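You operate a simulated robot arm through the tools that you are given. There is no shell and no other tool.

Carry out the task below with a simulated robot arm. There is one attempt and no reset: what you move stays moved.

## Task
The load stopped at the bench supply's limit: set the limit to 6 A, clear the load and restart it.
Fine: output off while the limit changes; input on last.

It is judged by the outcome, as a careful person would: the job done as asked, and still so three seconds after it is handed in. It fails if anything else is knocked over, pushed out of place, dropped, spilled or broken.

## Robot
A 7-joint arm with a two-finger parallel gripper, fixed in place. Base frame: the origin is on the floor under the middle of its stand, x ahead of it, y to its left, z up; the work surface is at about z = 720. Readings come in mm, degrees, newtons and seconds.
It reaches about 1112 mm from its shoulder. Its first joint turns from -166.0 to 166.0 degrees. Payload 3.43 kg.
Tool frame: the origin (TCP) lies between the finger pads and is the grasp point; the fingertips stand 34 mm ahead of it; z points along the fingers, y is the line along which they close. Largest opening 128 mm; finger width 24, thickness 12; the body of the gripper, 48 by 130 mm, starts 96 mm behind the TCP.
Orientation is that of the tool frame in the base frame, as a unit quaternion [x, y, z, w]. With the fingers straight down and closing along the base's y, the tool's x points along the base's -x, its y along +y and its z along -z.

## Interface
- The arm moves only by the tool play_rows. Its argument "motion" is a list of rows, each a list of 7 numbers: the finger opening in mm, from 0 to 128, then the shift along the base's x, y, z in mm, then the turn, a rotation vector about the base's x, y, z in degrees. In form: [[claw, tx, ty, tz, rx, ry, rz], ...]. A call has 1 to 20 rows; each row shifts and turns the commanded pose from where the row before left it. A row lasts 0.2 s, in which the tool goes at most 50 mm and 8.6 degrees; a call with a longer step from one row to the next is refused whole, and so is a gripper value outside its range. Where a pose cannot be reached the arm comes as near as it can. A force on the tool above 40 N (or 10 N above the force at the start of the call, whichever is more), or a blocked arm, ends the call early, and 0.2 s more pass. The fingers move at their own pace (about 153 mm/s each) and stop on an object; they squeeze with about 28 N. The grip force told is the motor's: it shows also when the fingers shut on nothing. Time passes only in rows, and 0.2 s behind the last, so rows that do not move let the fingers close. The reply holds the time, the measured pose of the TCP, the force on the tool along the base axes, the opening and the grip force, in the units named above and with some noise, with the torque about the TCP (base axes, N m) and any sound that the robot's microphone picked up, and new pictures: "views" is both (left out), scene, wrist or none.
- Cameras (640 x 400 px; columns grow to the right, rows downward): "scene" is fixed at [213.1, 488.8, 1494.2]; the picture's right is [0.44, -0.90, 0.00], its down [-0.78, -0.38, -0.50] and it looks along [0.45, 0.22, -0.87] (base axes); focal length 307 px, centre (320, 200). "wrist" rides on the gripper at [76, -11, -160] in the tool frame; the picture's right is [0.15, 0.99, 0.00], its down [-0.88, 0.13, -0.46] and it looks along [-0.45, 0.07, 0.89] (tool axes); focal length 234 px, centre (320, 200).
- locate(camera, pixels): there is no depth. For up to 12 entries [column, row, z] of the newest picture of that camera ("zoom" is the newest enlarged one), the place [x, y] in the base frame at which the ray of that pixel passes the height z, good to about 3 mm, but the place of the scene camera against the robot may be out by one fixed shift of up to 18 mm in any direction. The clock stands still meanwhile.
- zoom(camera, box): a new picture of the part [left, top, right, bottom] of that camera's present view, enlarged. The clock stands still meanwhile.
- finish_job(): hands the job in; it is judged then, once.

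Unless the task says otherwise, let go and move clear before handing in.

The tools are called after "Request:" as a command line: name --pt "numbers of a row" for each row, then --argument value for the rest, lists and objects as JSON in quotes. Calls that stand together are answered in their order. play_rows: Moves the arm, as the interface text tells. Its arguments: {"type":"object","properties":{"motion":{"type":"array","items":{"type":"array","items":{"type":"number"}}},"views":{"type":"string","enum":["both","scene","wrist","none"]}},"required":["motion"]} The other tools are called the same way: locate (camera, pixels) gives the place at which the rays of pixels pass given heights; zoom (camera, box) takes an enlarged picture of a part of a camera's view; finish_job () hands the job in.

At the start:

```text
t: 0.0
eef_pos: [337.6, 352.0, 1051.4]
tcp_rot: [0.0, 1.0, -0.001, -0.002]
contact_force: [0.2, 0.3, 0.5]
ft_torque: [-0.02, -0.02, 0.01]
width: 128.0
grip_force: 0.2
```

scene: 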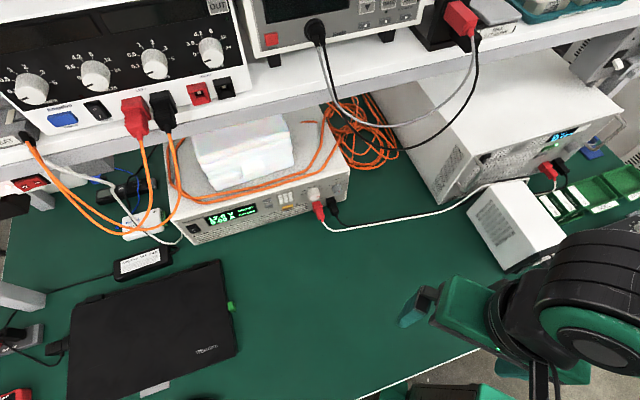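
wrist: 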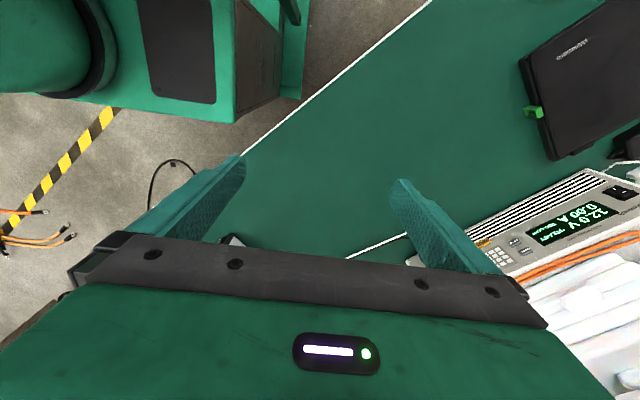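

The scene shows a shelf with a knobbed bench supply (top left, knobs at about (33,88), (95,75), (155,63), (210,50)), an electronic load below it at (240,210), and another instrument at right. I'll zoom in on each before moving.

Request:
zoom --camera "scene" --box '[0, 0, 250, 156]'

Request:
zoom --camera "scene" --box '[170, 160, 350, 272]'

Request:
zoom --camera "scene" --box '[420, 100, 640, 238]'

Request:
zoom --camera "scene" --box '[230, 0, 520, 100]'

Request:
zoom --camera "wrist" --box '[440, 140, 640, 290]'

```text
2.56 times, centred on (125, 78) of scene
```

zoom: 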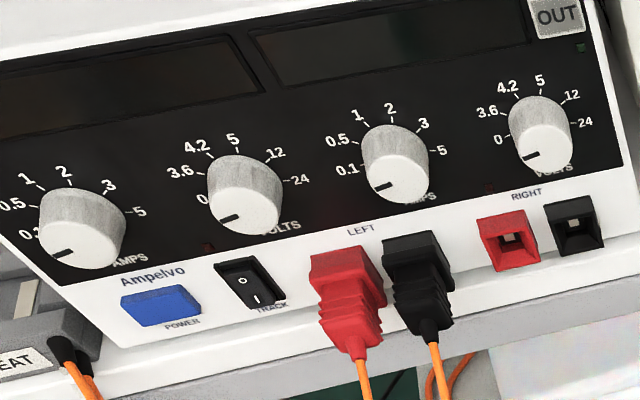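

```text
3.56 times, centred on (260, 216) of scene
```

zoom: 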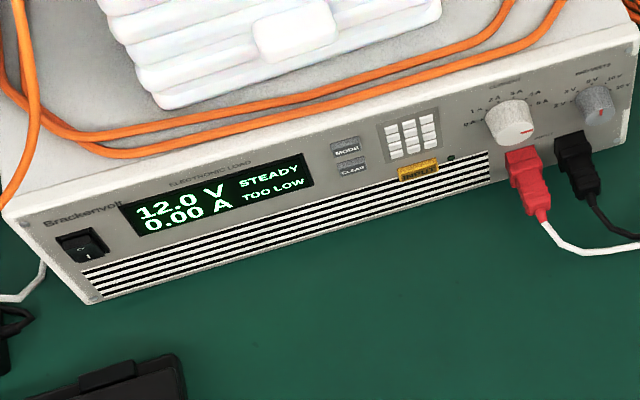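

```text
2.90 times, centred on (530, 169) of scene
```

zoom: 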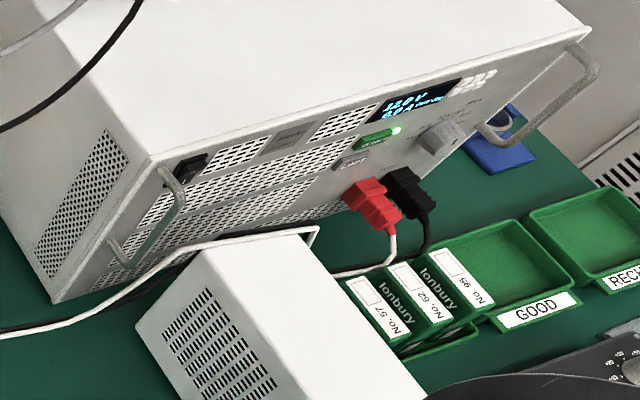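

```text
2.21 times, centred on (375, 50) of scene
```

zoom: 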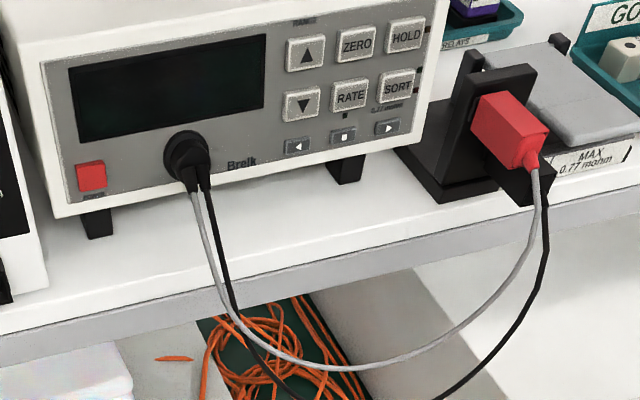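

```text
2.67 times, centred on (540, 215) of wrist
```

zoom: 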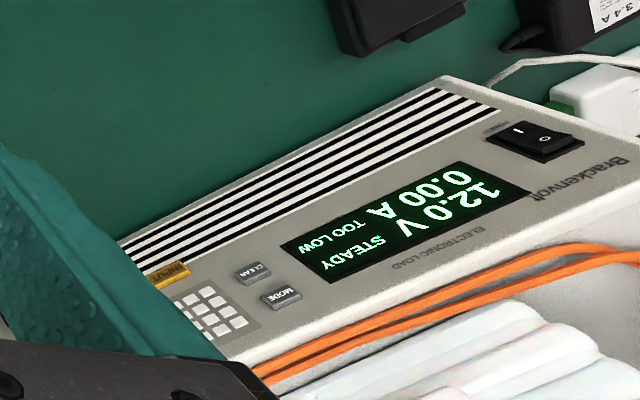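

The load at (250,210) reads "12.0 V 0.00 A STEADY TOO LOW", and its leads run to the handled supply at right (560,150). I'll zoom in tighter on the supply's dial and buttons and on the load's knobs.

Request:
zoom --camera "scene" --box '[530, 115, 600, 159]'

Request:
zoom --camera "scene" --box '[260, 170, 350, 226]'

Request:
zoom --camera "scene" --box '[460, 120, 570, 189]'

Request:
zoom --camera "scene" --box '[380, 200, 640, 400]'

Request:
zoom --camera "scene" --box '[480, 0, 640, 160]'

```text
9.09 times, centred on (565, 137) of scene
```

zoom: 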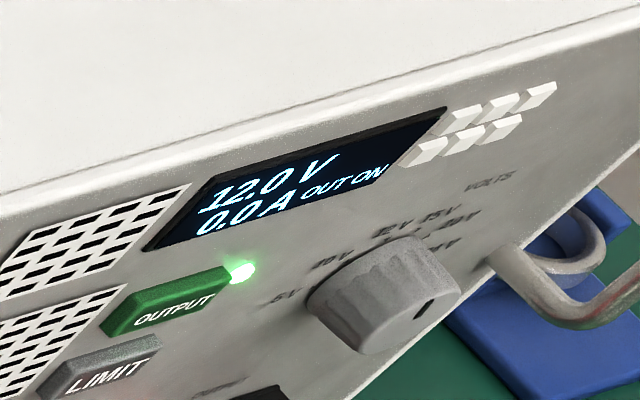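

```text
7.11 times, centred on (305, 198) of scene
```

zoom: 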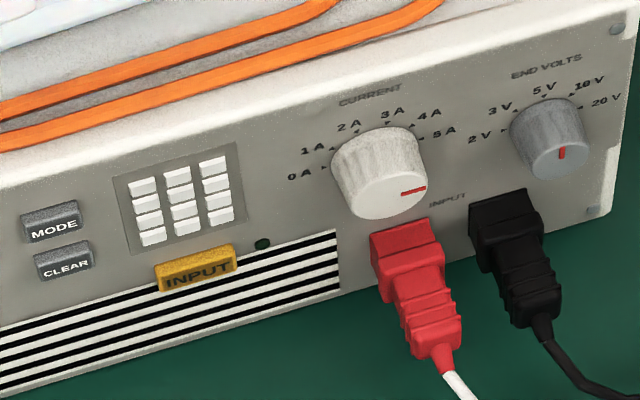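

```text
5.80 times, centred on (515, 154) of scene
```

zoom: 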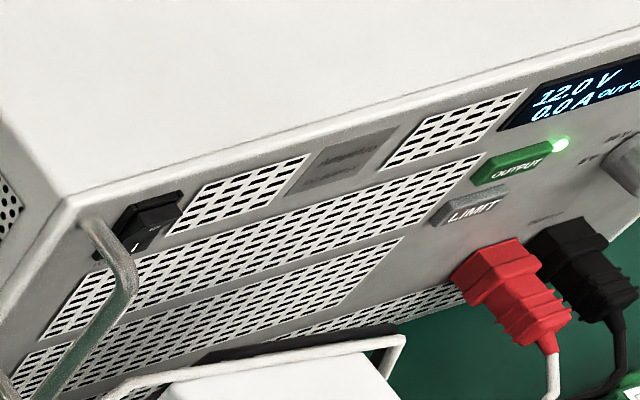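

```text
2.00 times, centred on (510, 300) of scene
```

zoom: 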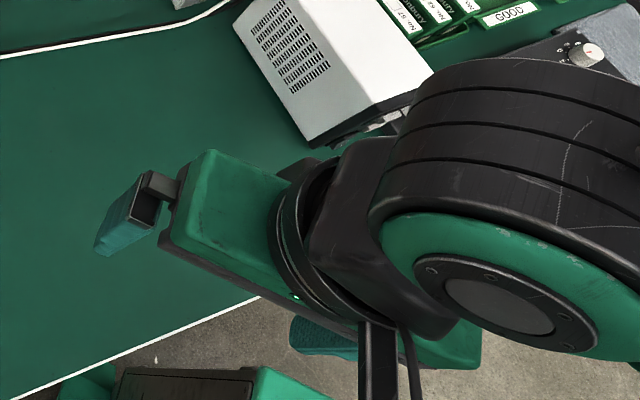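

```text
2.50 times, centred on (560, 80) of scene
```

zoom: 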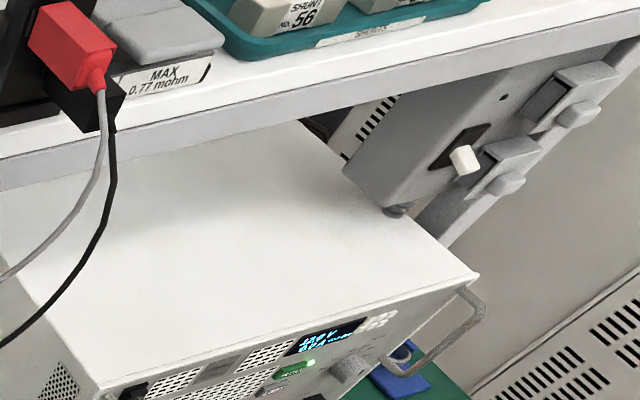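

Supply has OUTPUT and LIMIT buttons and one VOLTS-labelled knob; the load has CLEAR and INPUT buttons. I'll place the key features with locate to plan a closer look.

Request:
locate --camera "scene" --pixels '[[191, 244, 720], [350, 170, 820], [172, 214, 820], [440, 204, 720], [382, 97, 920], [622, 108, 920], [556, 138, 850], [552, 143, 840], [576, 147, 850], [500, 272, 720], [562, 240, 800], [467, 205, 800]]'

Request:
locate --camera "scene" --pixels '[[552, 143, 800], [552, 143, 780], [548, 147, 780], [440, 204, 740], [288, 208, 780], [270, 206, 780], [314, 192, 780], [550, 165, 780], [250, 320, 720], [0, 150, 1100], [340, 110, 1100], [500, 50, 1100]]'

```text
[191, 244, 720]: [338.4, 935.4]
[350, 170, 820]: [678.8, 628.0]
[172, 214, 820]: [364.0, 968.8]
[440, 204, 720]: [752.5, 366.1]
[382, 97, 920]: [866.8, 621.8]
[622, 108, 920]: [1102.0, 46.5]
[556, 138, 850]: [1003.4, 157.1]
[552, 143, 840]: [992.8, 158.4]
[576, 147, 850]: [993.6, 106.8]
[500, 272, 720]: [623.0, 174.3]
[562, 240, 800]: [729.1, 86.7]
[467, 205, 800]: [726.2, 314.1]
```

```text
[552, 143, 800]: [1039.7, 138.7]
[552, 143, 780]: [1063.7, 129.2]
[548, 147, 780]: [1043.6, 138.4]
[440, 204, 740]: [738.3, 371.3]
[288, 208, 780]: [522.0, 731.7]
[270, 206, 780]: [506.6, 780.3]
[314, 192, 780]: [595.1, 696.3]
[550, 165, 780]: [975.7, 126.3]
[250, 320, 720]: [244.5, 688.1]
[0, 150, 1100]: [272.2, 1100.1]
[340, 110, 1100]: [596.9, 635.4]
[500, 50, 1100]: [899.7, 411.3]
```

Both panels face roughly along (-0.7,-0.7) toward the robot: load buttons near (510,760), supply buttons near (990,150). I'll yaw the tool by -135° in place, so that the wrist camera will be upright when I later tilt towards the panels.

Request:
play_rows --pt "128 0 0 0 0 0 -8.4" --pt "128 0 0 0 0 0 -8.4" --pt "128 0 0 0 0 0 -8.4" --pt "128 0 0 0 0 0 -8.4" --pt "128 0 0 0 0 0 -8.4" --pt "128 0 0 0 0 0 -8.4" --pt "128 0 0 0 0 0 -8.4" --pt "128 0 0 0 0 0 -8.4" --views "both"

```text
t: 1.8
eef_pos: [325.1, 353.2, 1054.2]
tcp_rot: [0.555, 0.832, -0.004, 0.006]
contact_force: [-0.5, 1.0, -0.3]
ft_torque: [0.02, -0.02, 0.01]
width: 128.0
grip_force: 0.0
```

scene: 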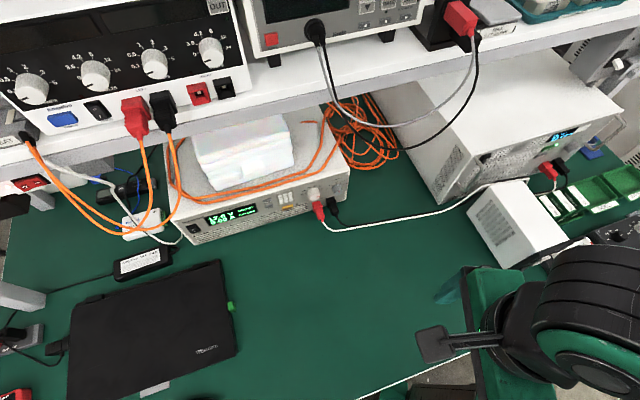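
wrist: 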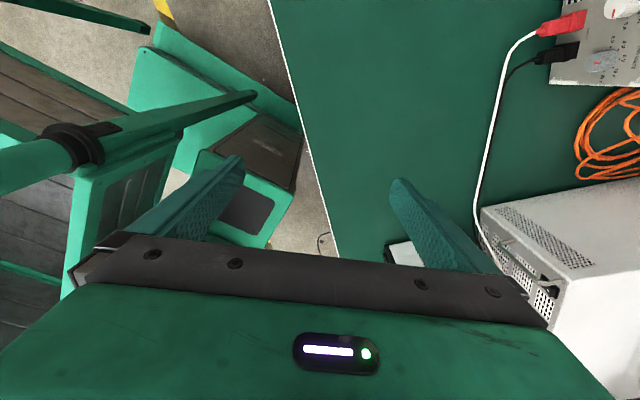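

The yaw is tracking well (tool x now at azimuth ~113°). I'll carry on with the other half.

Request:
play_rows --pt "128 0 0 0 0 0 -8.4" --pt "128 0 0 0 0 0 -8.4" --pt "128 0 0 0 0 0 -8.4" --pt "128 0 0 0 0 0 -8.4" --pt "128 0 0 0 0 0 -8.4" --pt "128 0 0 0 0 0 -8.4" --pt "128 0 0 0 0 0 -8.4" --pt "128 0 0 0 0 0 -8.4" --views "both"

```text
t: 3.8
eef_pos: [495.7, 236.2, 1118.2]
tcp_rot: [0.967, 0.253, 0.027, 0.008]
contact_force: [2.6, 0.5, -1.3]
ft_torque: [-0.03, 0.19, -0.02]
width: 127.9
grip_force: 0.0
out of reach, approached as far as the arm can: row 4, 5, 6, 7, 8
stopped in row 8: the arm was blocked; the commanded pose is now the measured one
```

scene: 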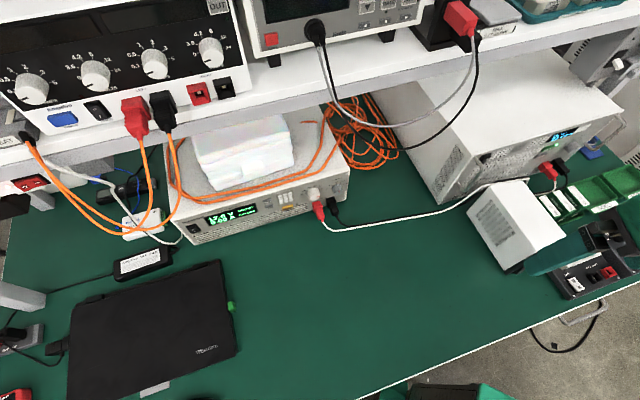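
wrist: 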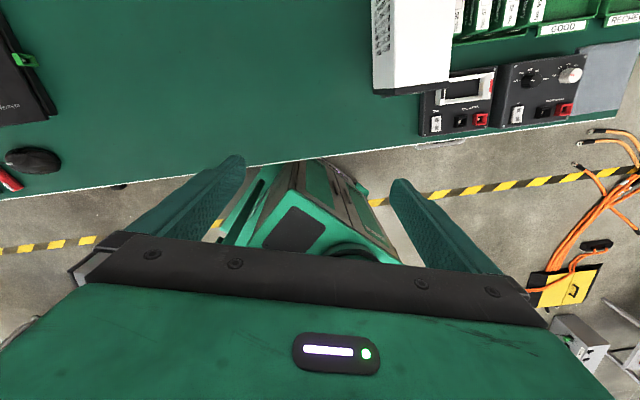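

The arm reached a joint limit near the old spot and drifted to (496,236,1118), tool x now at azimuth ~29°, everything on the bench untouched in the scene. I'll tilt the tool up towards the supply while moving slowly right/forward over free air.

Request:
play_rows --pt "128 10 -10 0 4.1 -7.3 0" --pt "128 10 -10 0 4.1 -7.3 0" --pt "128 10 -10 0 4.1 -7.3 0" --pt "128 10 -10 0 4.1 -7.3 0" --pt "128 10 -10 0 4.1 -7.3 0" --views "both"

```text
t: 5.0
eef_pos: [510.7, 219.2, 1124.0]
tcp_rot: [0.957, 0.252, 0.142, -0.019]
contact_force: [-0.1, 0.5, 0.5]
ft_torque: [0.01, -0.01, 0.04]
width: 128.2
grip_force: 0.1
out of reach, approached as far as the arm can: row 2, 3, 4, 5
```

scene: 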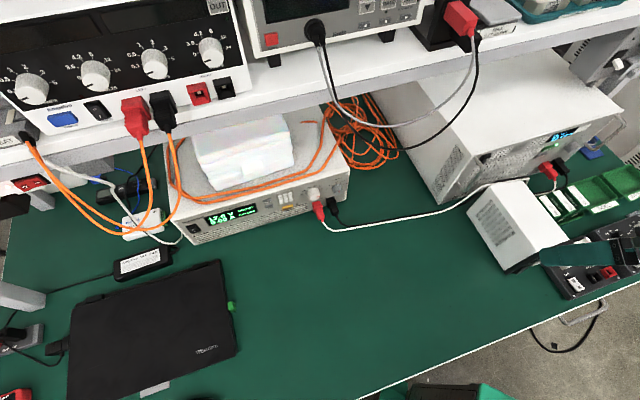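
wrist: 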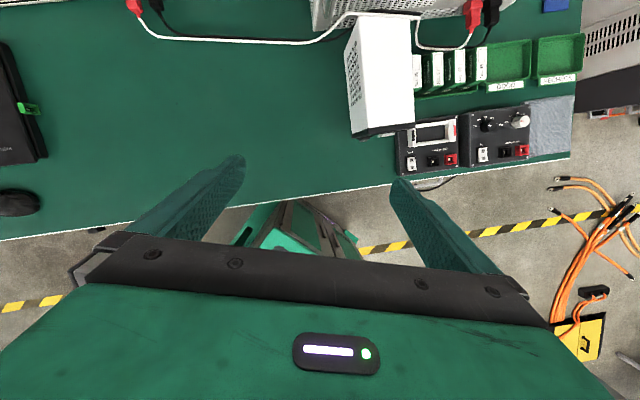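

The tilt was limited because the arm is folded close to its base here. I'll reach further out (towards x≈780, y≈110, still high above everything) so that the tilt becomes feasible.

Request:
play_rows --pt "128 30 -10 0 0 0 0" --pt "128 30 -10 0 0 0 0" --pt "128 30 -10 0 0 0 0" --pt "128 30 -10 0 0 0 0" --pt "128 30 -10 0 0 0 0" --views "both"

```text
t: 6.2
eef_pos: [665.9, 167.4, 1122.9]
tcp_rot: [0.956, 0.253, 0.144, -0.021]
contact_force: [-0.1, 0.1, 0.1]
ft_torque: [-0.01, -0.02, 0.01]
width: 128.0
grip_force: 0.1
```

scene: 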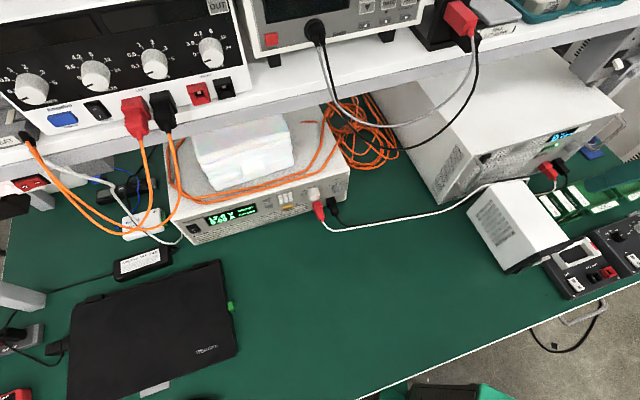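
wrist: 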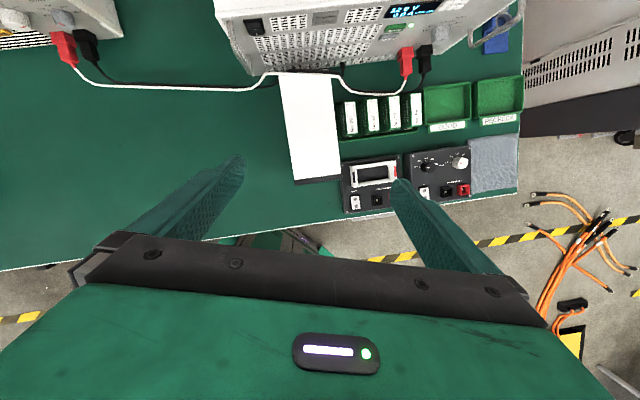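

The reach works now and the supply is visible at (390,30) in the wrist view. I'll zoom on it and then tilt further.

Request:
zoom --camera "wrist" --box '[230, 0, 530, 110]'

Request:
play_rows --pt "128 0 -10 0 4.1 -7.3 0" --pt "128 0 -10 0 4.1 -7.3 0" --pt "128 0 -10 0 4.1 -7.3 0" --pt "128 0 -10 0 4.1 -7.3 0" --views "both"

```text
2.13 times, centred on (380, 55) of wrist
```

zoom: 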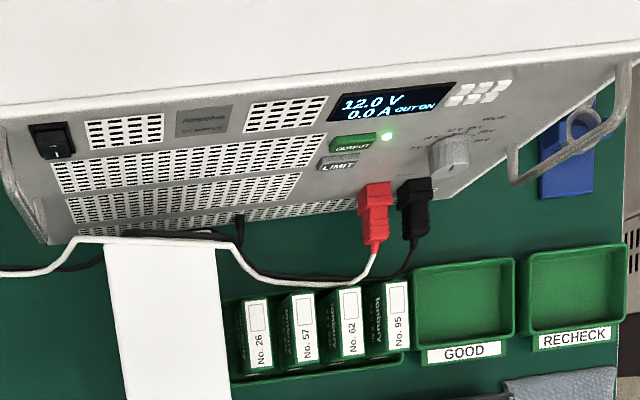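

```text
t: 7.2
eef_pos: [661.2, 130.6, 1121.8]
tcp_rot: [0.877, 0.228, 0.414, -0.09]
contact_force: [-1.5, 1.8, 0.6]
ft_torque: [-0.12, -0.05, -0.13]
width: 128.3
grip_force: 0.2
```

scene: 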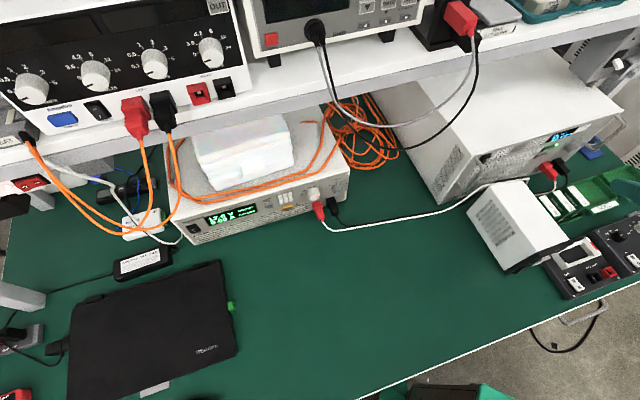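
wrist: 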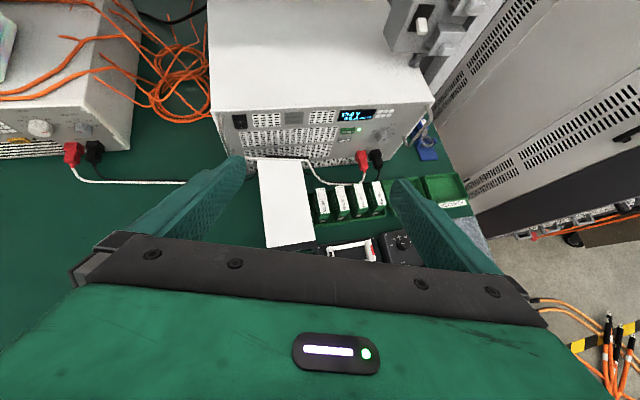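

The panel is now seen head-on at (350,125) in the wrist view, tool direction azimuth 27°, 40° down. I'll yaw to 45° (perpendicular to the panel) and come nearer to read it.

Request:
play_rows --pt "128 20 -20 -15 0 0 6" --pt "128 20 -20 -15 0 0 6" --pt "128 20 -20 -15 0 0 6" --pt "128 20 -20 -15 0 0 0" --pt "128 20 -20 -15 0 0 0" --views "both"

```text
t: 8.4
eef_pos: [760.6, 29.0, 1044.7]
tcp_rot: [0.831, 0.362, 0.394, -0.153]
contact_force: [0.2, -0.1, 0.1]
ft_torque: [-0.04, 0.01, -0.04]
width: 127.8
grip_force: 0.0
```

scene: 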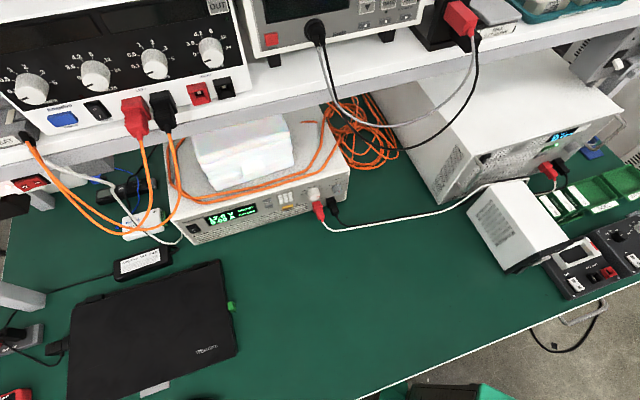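
wrist: 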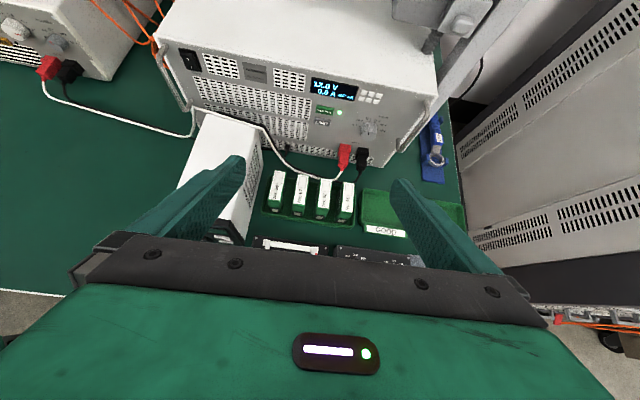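

Request:
zoom --camera "wrist" --box '[290, 60, 410, 180]'

Request:
zoom --camera "wrist" --box '[160, 20, 440, 195]'

```text
3.33 times, centred on (350, 120) of wrist
```

zoom: 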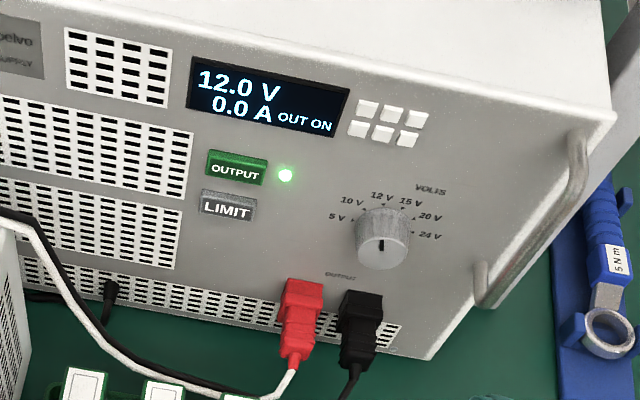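

```text
2.29 times, centred on (300, 108) of wrist
```

zoom: 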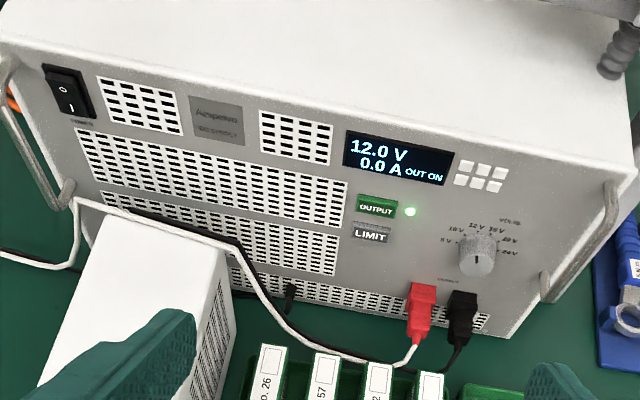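

The panel is clear: green OUTPUT button (lit, OUT ON) with a LIMIT button right under it. I'll get rays on these buttons from this pose for triangulation.

Request:
locate --camera "zoom" --pixels '[[377, 207, 900], [377, 207, 840], [371, 235, 900], [371, 235, 820], [621, 180, 960], [621, 180, 920], [505, 337, 720], [505, 337, 740], [410, 211, 860], [120, 240, 860], [225, 240, 860], [275, 350, 780]]'

```text
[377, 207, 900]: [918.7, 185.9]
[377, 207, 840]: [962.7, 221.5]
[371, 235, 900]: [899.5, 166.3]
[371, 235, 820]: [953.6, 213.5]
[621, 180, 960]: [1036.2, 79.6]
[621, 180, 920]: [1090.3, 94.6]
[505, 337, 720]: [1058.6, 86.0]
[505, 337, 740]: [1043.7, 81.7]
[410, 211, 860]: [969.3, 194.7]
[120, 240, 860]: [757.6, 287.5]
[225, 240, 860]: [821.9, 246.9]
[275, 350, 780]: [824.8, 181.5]
```

Estimated: panel plane x+y≈1135, OUTPUT near (935,199,878), LIMIT ~30 mm below. I'll flatten the tilt to ~25° and come partway in, for a second triangulating view and to check the clearance to the white box at left.

Request:
play_rows --pt "60 10 8 -16 2.65 -2.65 0" --pt "60 10 8 -16 2.65 -2.65 0" --pt "60 10 8 -16 2.65 -2.65 0" --pt "60 10 8 -16 2.65 -2.65 0" --views "both"

```text
t: 9.4
eef_pos: [800.0, 60.5, 982.3]
tcp_rot: [0.773, 0.337, 0.5, -0.196]
contact_force: [-0.1, 0.6, -0.3]
ft_torque: [-0.04, -0.04, -0.06]
width: 60.0
grip_force: 0.0
```

scene: 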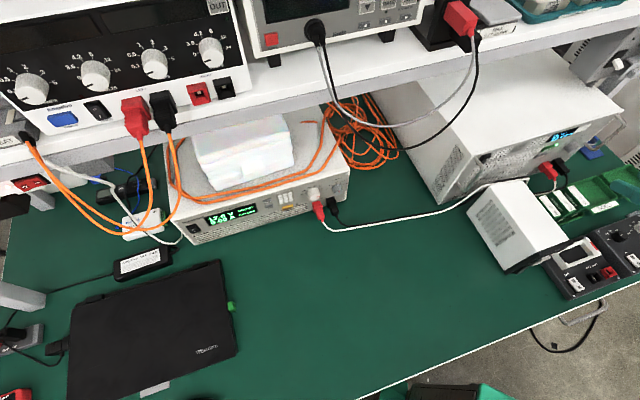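
wrist: 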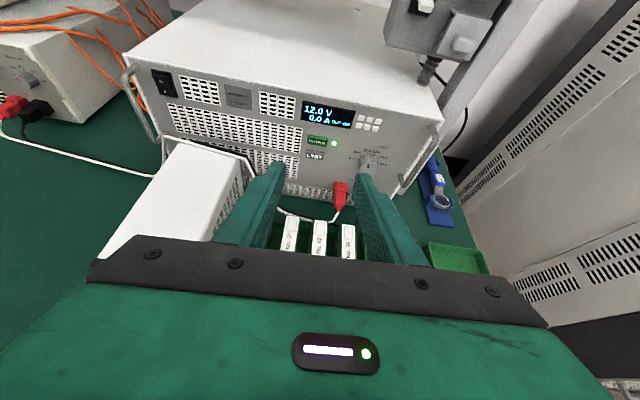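

Request:
zoom --camera "wrist" --box '[280, 80, 440, 180]'

Request:
locate --camera "wrist" --pixels '[[317, 142, 900], [317, 142, 840], [315, 156, 900], [315, 156, 820], [440, 122, 960], [440, 122, 920], [249, 158, 880], [249, 158, 840], [171, 140, 880], [171, 140, 840], [205, 243, 880], [205, 243, 840]]'

```text
4.00 times, centred on (360, 130) of wrist
```

zoom: 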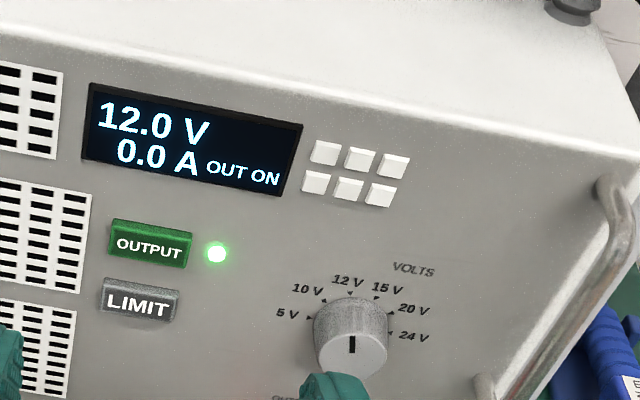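

```text
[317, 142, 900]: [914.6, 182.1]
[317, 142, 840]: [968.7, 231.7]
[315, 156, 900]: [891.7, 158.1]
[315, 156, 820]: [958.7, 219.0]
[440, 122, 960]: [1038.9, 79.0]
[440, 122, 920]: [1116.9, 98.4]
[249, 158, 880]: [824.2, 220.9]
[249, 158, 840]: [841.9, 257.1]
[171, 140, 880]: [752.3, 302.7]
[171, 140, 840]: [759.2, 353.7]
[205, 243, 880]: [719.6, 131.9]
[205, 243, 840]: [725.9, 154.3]
```

Triangulated: OUTPUT ≈ (933,198,880), LIMIT ≈ (932,195,851), button faces near x+y≈1129; the box stays ~30 mm left of the gripper. I'll close the fingers and move to a pre-press spot ~20 mm off OUTPUT.

Request:
play_rows --pt "0 18.2 19 -19.2 0 0 0" --pt "0 18.2 19 -19.2 0 0 0" --pt "0 18.2 19 -19.2 0 0 0" --pt "0 18.2 19 -19.2 0 0 0" --pt "0 18.2 19 -19.2 0 0 0" --pt "0 0 0 0 0 0 0" --views "both"

```text
t: 10.8
eef_pos: [890.4, 155.4, 886.5]
tcp_rot: [0.773, 0.337, 0.5, -0.196]
contact_force: [-0.2, -0.4, -0.1]
ft_torque: [-0.01, -0.01, 0.01]
width: 0.0
grip_force: 27.9
```

scene: 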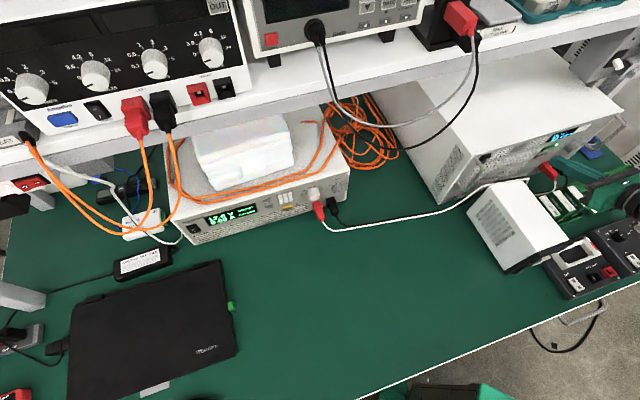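
wrist: 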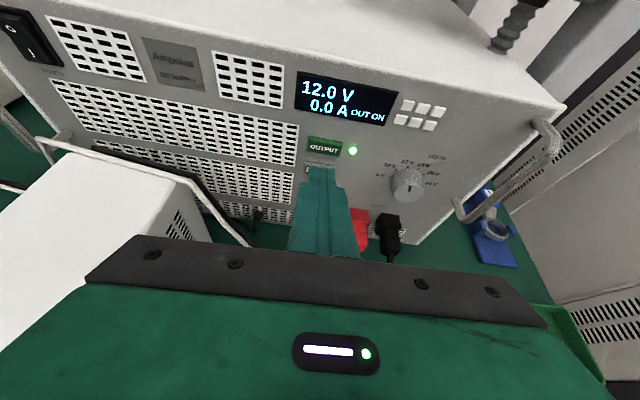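

Request:
zoom --camera "wrist" --box '[240, 60, 440, 185]'

Request:
zoom --camera "scene" --box '[520, 110, 620, 180]'

```text
3.20 times, centred on (340, 122) of wrist
```

zoom: 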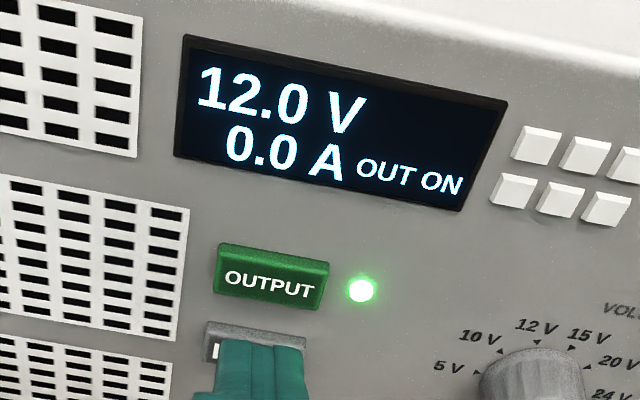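

```text
5.71 times, centred on (570, 145) of scene
```

zoom: 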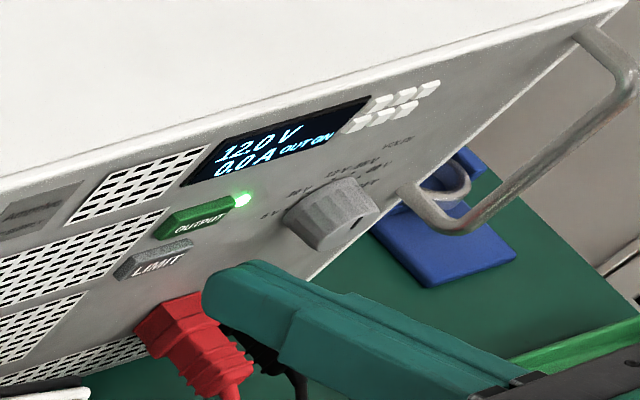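

The fingertip (wrist zoom (260,345)) is below OUTPUT in the picture due to parallax. I'll check the alignment by locating the tip and button rays.

Request:
locate --camera "wrist" --pixels '[[324, 146, 880], [324, 146, 886], [324, 146, 874], [321, 168, 883], [321, 168, 878], [321, 162, 851], [321, 162, 857], [353, 150, 880], [353, 150, 885], [309, 167, 880], [334, 169, 880], [356, 213, 800]]'

```text
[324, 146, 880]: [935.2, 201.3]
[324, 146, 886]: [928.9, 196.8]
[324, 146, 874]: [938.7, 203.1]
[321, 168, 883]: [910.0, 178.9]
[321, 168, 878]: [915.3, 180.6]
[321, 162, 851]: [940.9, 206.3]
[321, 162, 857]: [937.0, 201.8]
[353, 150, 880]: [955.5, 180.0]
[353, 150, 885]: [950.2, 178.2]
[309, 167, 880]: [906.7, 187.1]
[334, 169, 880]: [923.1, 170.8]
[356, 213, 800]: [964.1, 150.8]
```

Tip at u≈520 and z≈880 lines up with OUTPUT at about (931,198,882), some 23 mm ahead. I'll move in along the panel normal, with small final steps.

Request:
play_rows --pt "0 4.24 4.24 0.7 0 0 0" --pt "0 4.24 4.24 0.7 0 0 0" --pt "0 4.24 4.24 0.6 0 0 0" --pt "0 1.41 1.41 0 0 0 0" --pt "0 1.41 1.41 0 0 0 0" --views "both"

```text
t: 12.0
eef_pos: [905.6, 171.1, 888.8]
tcp_rot: [0.773, 0.337, 0.5, -0.196]
contact_force: [-1.8, -2.1, 0.4]
ft_torque: [-0.01, -0.01, 0.03]
width: 0.0
grip_force: 28.2
heard: click
```

scene: 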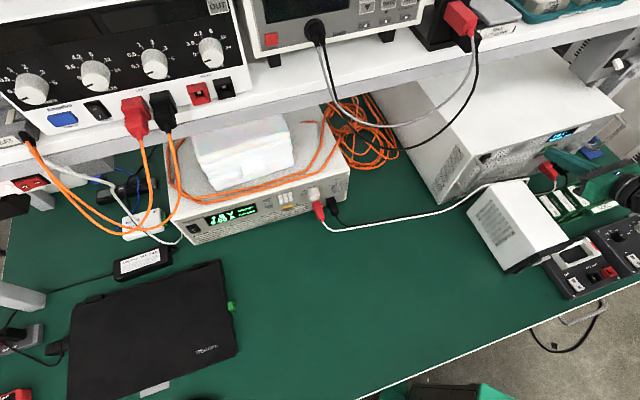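
wrist: 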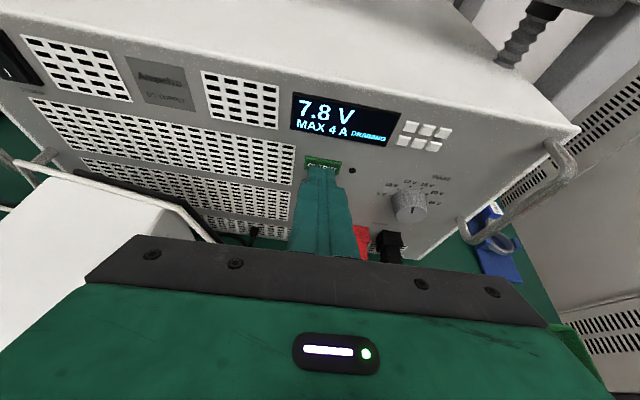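

A click was heard; the display now shows "7.8 V, MAX 4 A, DRAINING" and the LED is off. I'll back off ~20 mm and read the displays again.

Request:
play_rows --pt "0 -5 -5 0 0 0 0" --pt "0 -5 -5 0 0 0 0" --pt "0 -5 -5 0 0 0 0" --pt "0 0 0 0 0 0 0" --pt "0 0 0 0 0 0 0" --views "wrist"

Request:
zoom --camera "wrist" --box '[240, 60, 440, 185]'

Request:
zoom --camera "scene" --box '[170, 180, 350, 260]'

```text
t: 13.2
eef_pos: [893.0, 157.2, 888.4]
tcp_rot: [0.774, 0.337, 0.5, -0.196]
contact_force: [-0.2, -0.3, 0.2]
ft_torque: [0.0, 0.0, 0.05]
width: 0.0
grip_force: 28.0
```

wrist: 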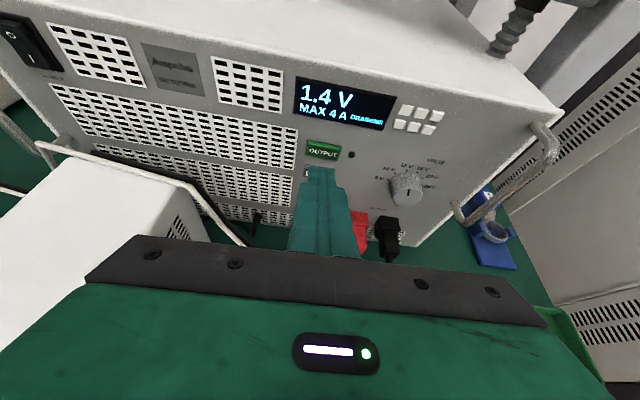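

```text
3.20 times, centred on (340, 122) of wrist
```

zoom: 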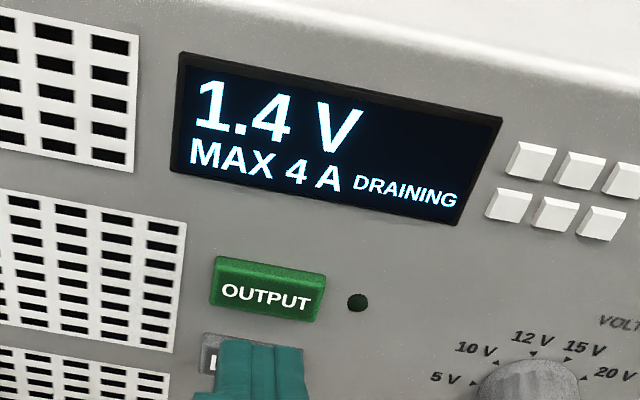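

```text
3.56 times, centred on (260, 220) of scene
```

zoom: 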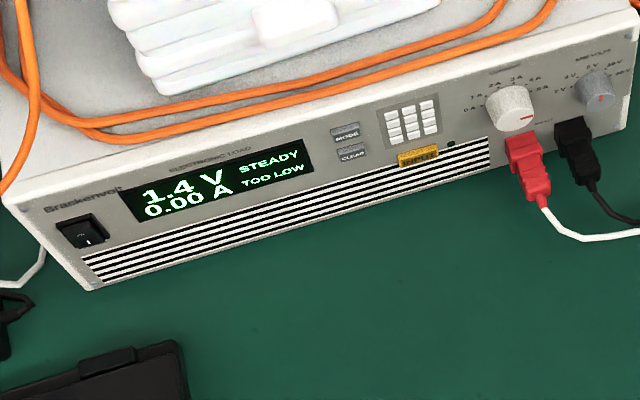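

Limit reads MAX 4 A while draining from 1.4 V. I'll lower the tip 30 mm to LIMIT's height, staying back ~17 mm, and let the output drain.

Request:
play_rows --pt "0 -1 -1 -10 0 0 0" --pt "0 -1 -1 -10 0 0 0" --pt "0 0 0 -10 0 0 0" --pt "0 0 0 0 0 0 0" --pt "0 0 0 0 0 0 0" --pt "0 0 0 0 0 0 0" --pt "0 0 0 0 0 0 0" --pt "0 0 0 0 0 0 0" --views "both"

Request:
zoom --camera "wrist" --box '[240, 60, 440, 185]'

Request:
zoom --camera "scene" --box '[520, 110, 620, 180]'

```text
t: 15.0
eef_pos: [889.6, 153.5, 858.2]
tcp_rot: [0.774, 0.336, 0.5, -0.196]
contact_force: [-1.0, -0.3, 0.9]
ft_torque: [0.0, -0.04, -0.03]
width: 0.1
grip_force: 28.2
```

scene: 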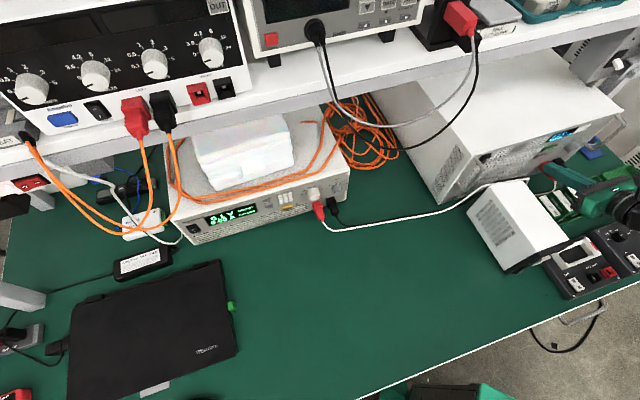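
wrist: 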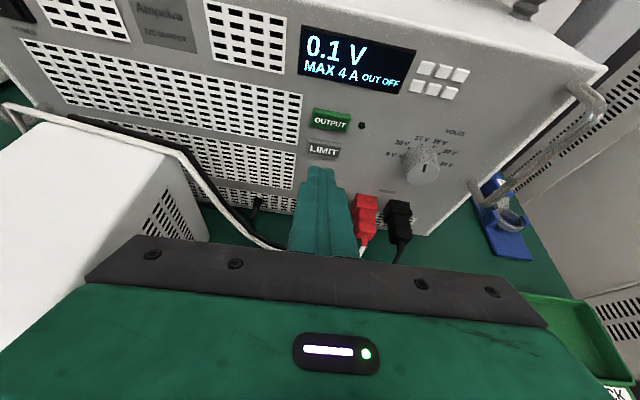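

```text
3.20 times, centred on (340, 122) of wrist
```

zoom: 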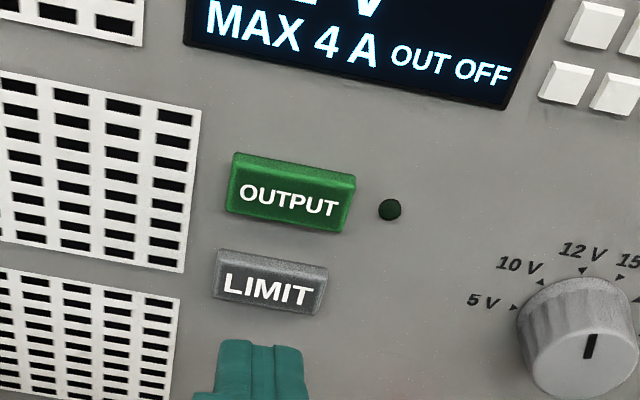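

```text
5.71 times, centred on (570, 145) of scene
```

zoom: 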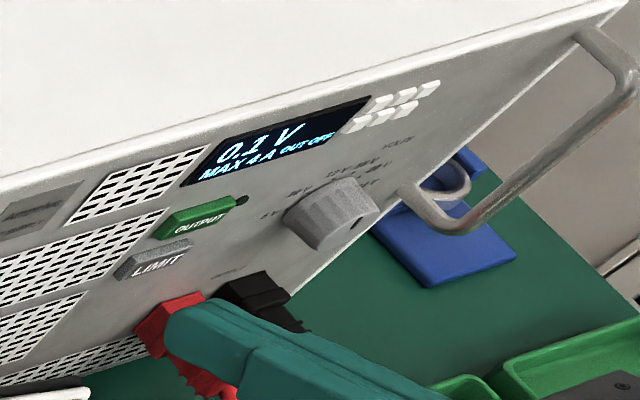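

Output is off (0.1 V, "MAX 4 A OUT OFF") and the tip lines up with LIMIT. I'll press LIMIT once.

Request:
play_rows --pt "0 4.24 4.24 -0.3 0 0 0" --pt "0 4.24 4.24 -0.3 0 0 0" --pt "0 4.24 4.24 -0.3 0 0 0" --pt "0 1.41 1.41 0 0 0 0" --pt "0 1.41 1.41 0 0 0 0" --pt "0 1.41 1.41 0 0 0 0" --views "both"

Request:
zoom --camera "wrist" --box '[240, 20, 440, 185]'

```text
t: 16.4
eef_pos: [905.9, 170.8, 858.4]
tcp_rot: [0.774, 0.337, 0.5, -0.196]
contact_force: [-2.0, -2.0, -0.2]
ft_torque: [-0.02, 0.08, -0.01]
width: 0.0
grip_force: 28.4
heard: click
```

scene: 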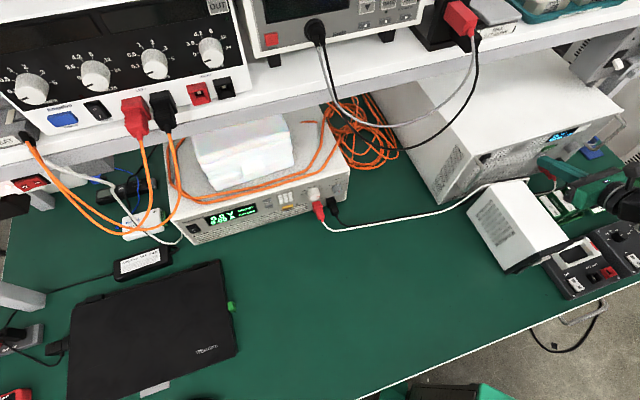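
wrist: 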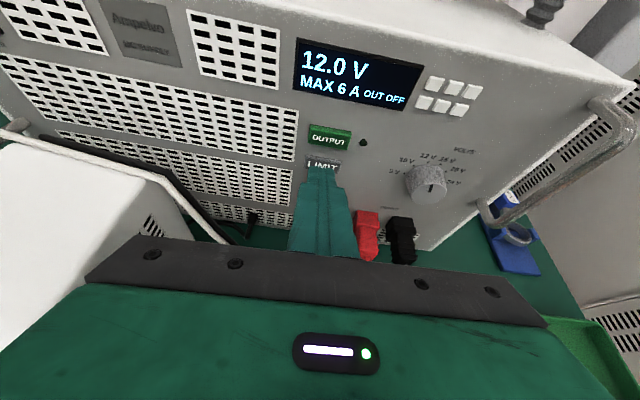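

```text
2.42 times, centred on (340, 102) of wrist
```

zoom: 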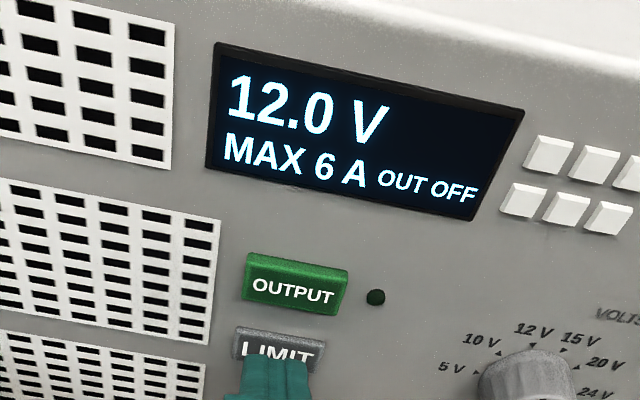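

One click stepped the limit to "MAX 6 A, OUT OFF" as wanted. I'll back off, rise to OUTPUT's height and confirm the reading.

Request:
play_rows --pt "0 -6 -6 0 0 0 0" --pt "0 -6 -6 0 0 0 0" --pt "0 0 0 10 0 0 0" --pt "0 0 0 10 0 0 0" --pt "0 0 0 10 0 0 0" --pt "0 0 0 0 0 0 0" --views "both"

Request:
zoom --camera "wrist" --box '[240, 60, 440, 185]'

```text
t: 17.8
eef_pos: [894.4, 159.1, 887.4]
tcp_rot: [0.773, 0.336, 0.501, -0.196]
contact_force: [-0.1, 0.0, -0.4]
ft_torque: [0.02, 0.01, -0.02]
width: 0.0
grip_force: 28.0
```

scene: 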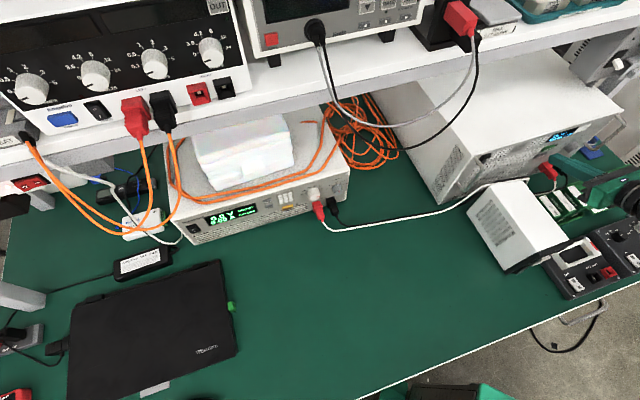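
wrist: 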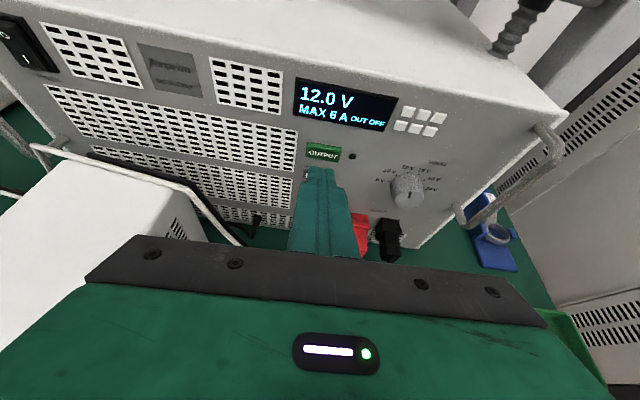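

```text
3.20 times, centred on (340, 122) of wrist
```

zoom: 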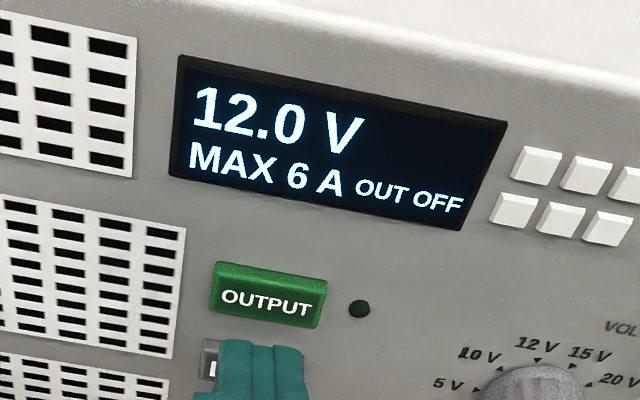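

Display holds at MAX 6 A, OUT OFF. I'll press OUTPUT again to switch it on (contact about 16 mm ahead).

Request:
play_rows --pt "0 3.7 3.7 0.7 0 0 0" --pt "0 3.7 3.7 0.7 0 0 0" --pt "0 1.41 1.41 0 0 0 0" --pt "0 1.41 1.41 0 0 0 0" --pt "0 1.41 1.41 0 0 0 0" --views "both"

Request:
zoom --camera "wrist" --box '[240, 60, 440, 185]'

```text
t: 19.0
eef_pos: [905.9, 170.6, 889.7]
tcp_rot: [0.774, 0.336, 0.5, -0.195]
contact_force: [-1.7, -2.3, -0.4]
ft_torque: [0.02, 0.02, -0.03]
width: 0.0
grip_force: 28.2
heard: click
```

scene: 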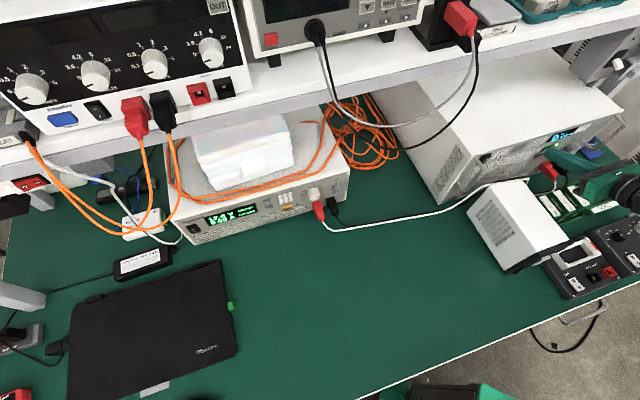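
wrist: 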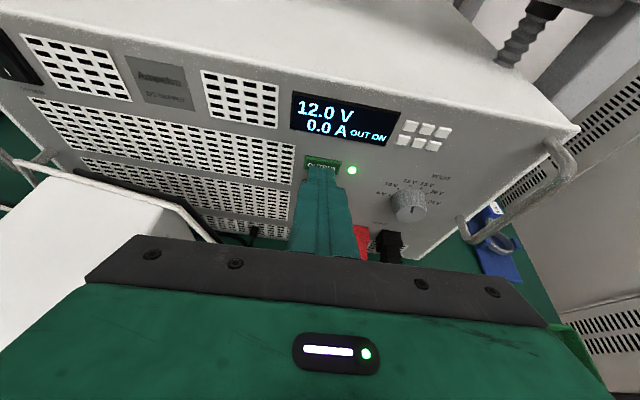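

```text
3.20 times, centred on (340, 122) of wrist
```

zoom: 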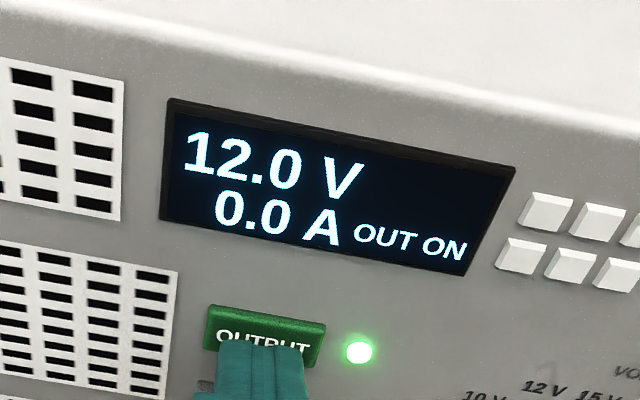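

Output is on again: "12.0 V 0.0 A OUT ON", LED lit. I'll back away and up before crossing over to the load.

Request:
play_rows --pt "0 -10 -10 0 0 0 0" --pt "0 -14 -14 10 0 0 0" --pt "0 -14 -14 20 0 0 0" --pt "0 -14 -14 25 0 0 0" --pt "0 -14 -14 25 0 0 0" --pt "0 -14 -14 25 0 0 0" --views "both"

Request:
zoom --camera "wrist" --box '[230, 60, 430, 185]'

Request:
zoom --camera "scene" --box '[170, 160, 350, 272]'

```text
t: 20.4
eef_pos: [827.2, 88.7, 993.6]
tcp_rot: [0.774, 0.337, 0.499, -0.197]
contact_force: [0.4, -0.3, 0.3]
ft_torque: [0.03, 0.0, -0.01]
width: 0.0
grip_force: 27.8
```

scene: 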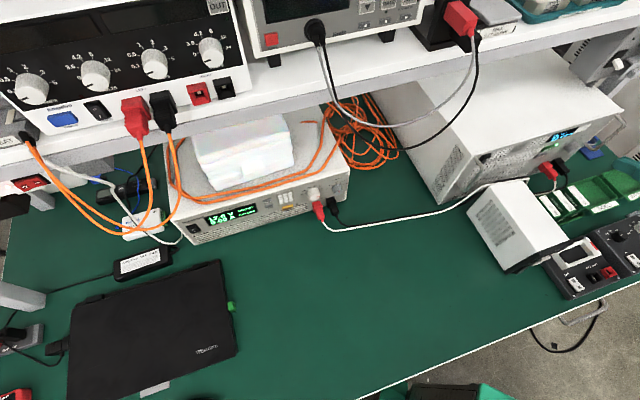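
wrist: 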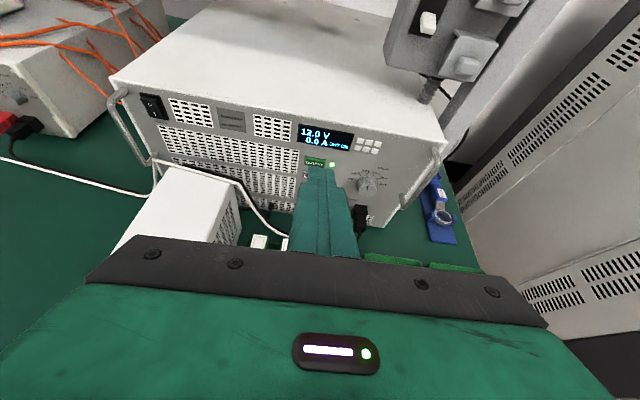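

```text
3.20 times, centred on (330, 122) of wrist
```

zoom: 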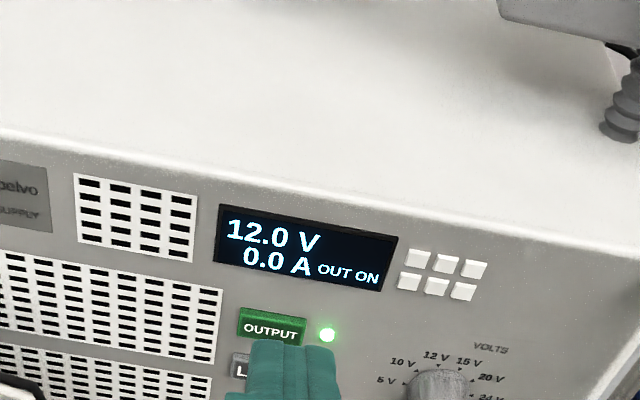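

```text
3.56 times, centred on (260, 216) of scene
```

zoom: 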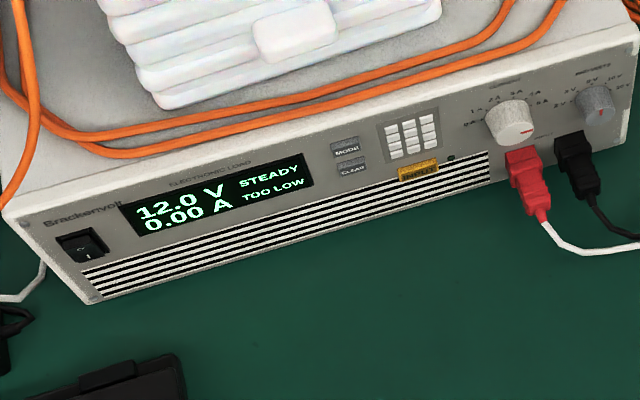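

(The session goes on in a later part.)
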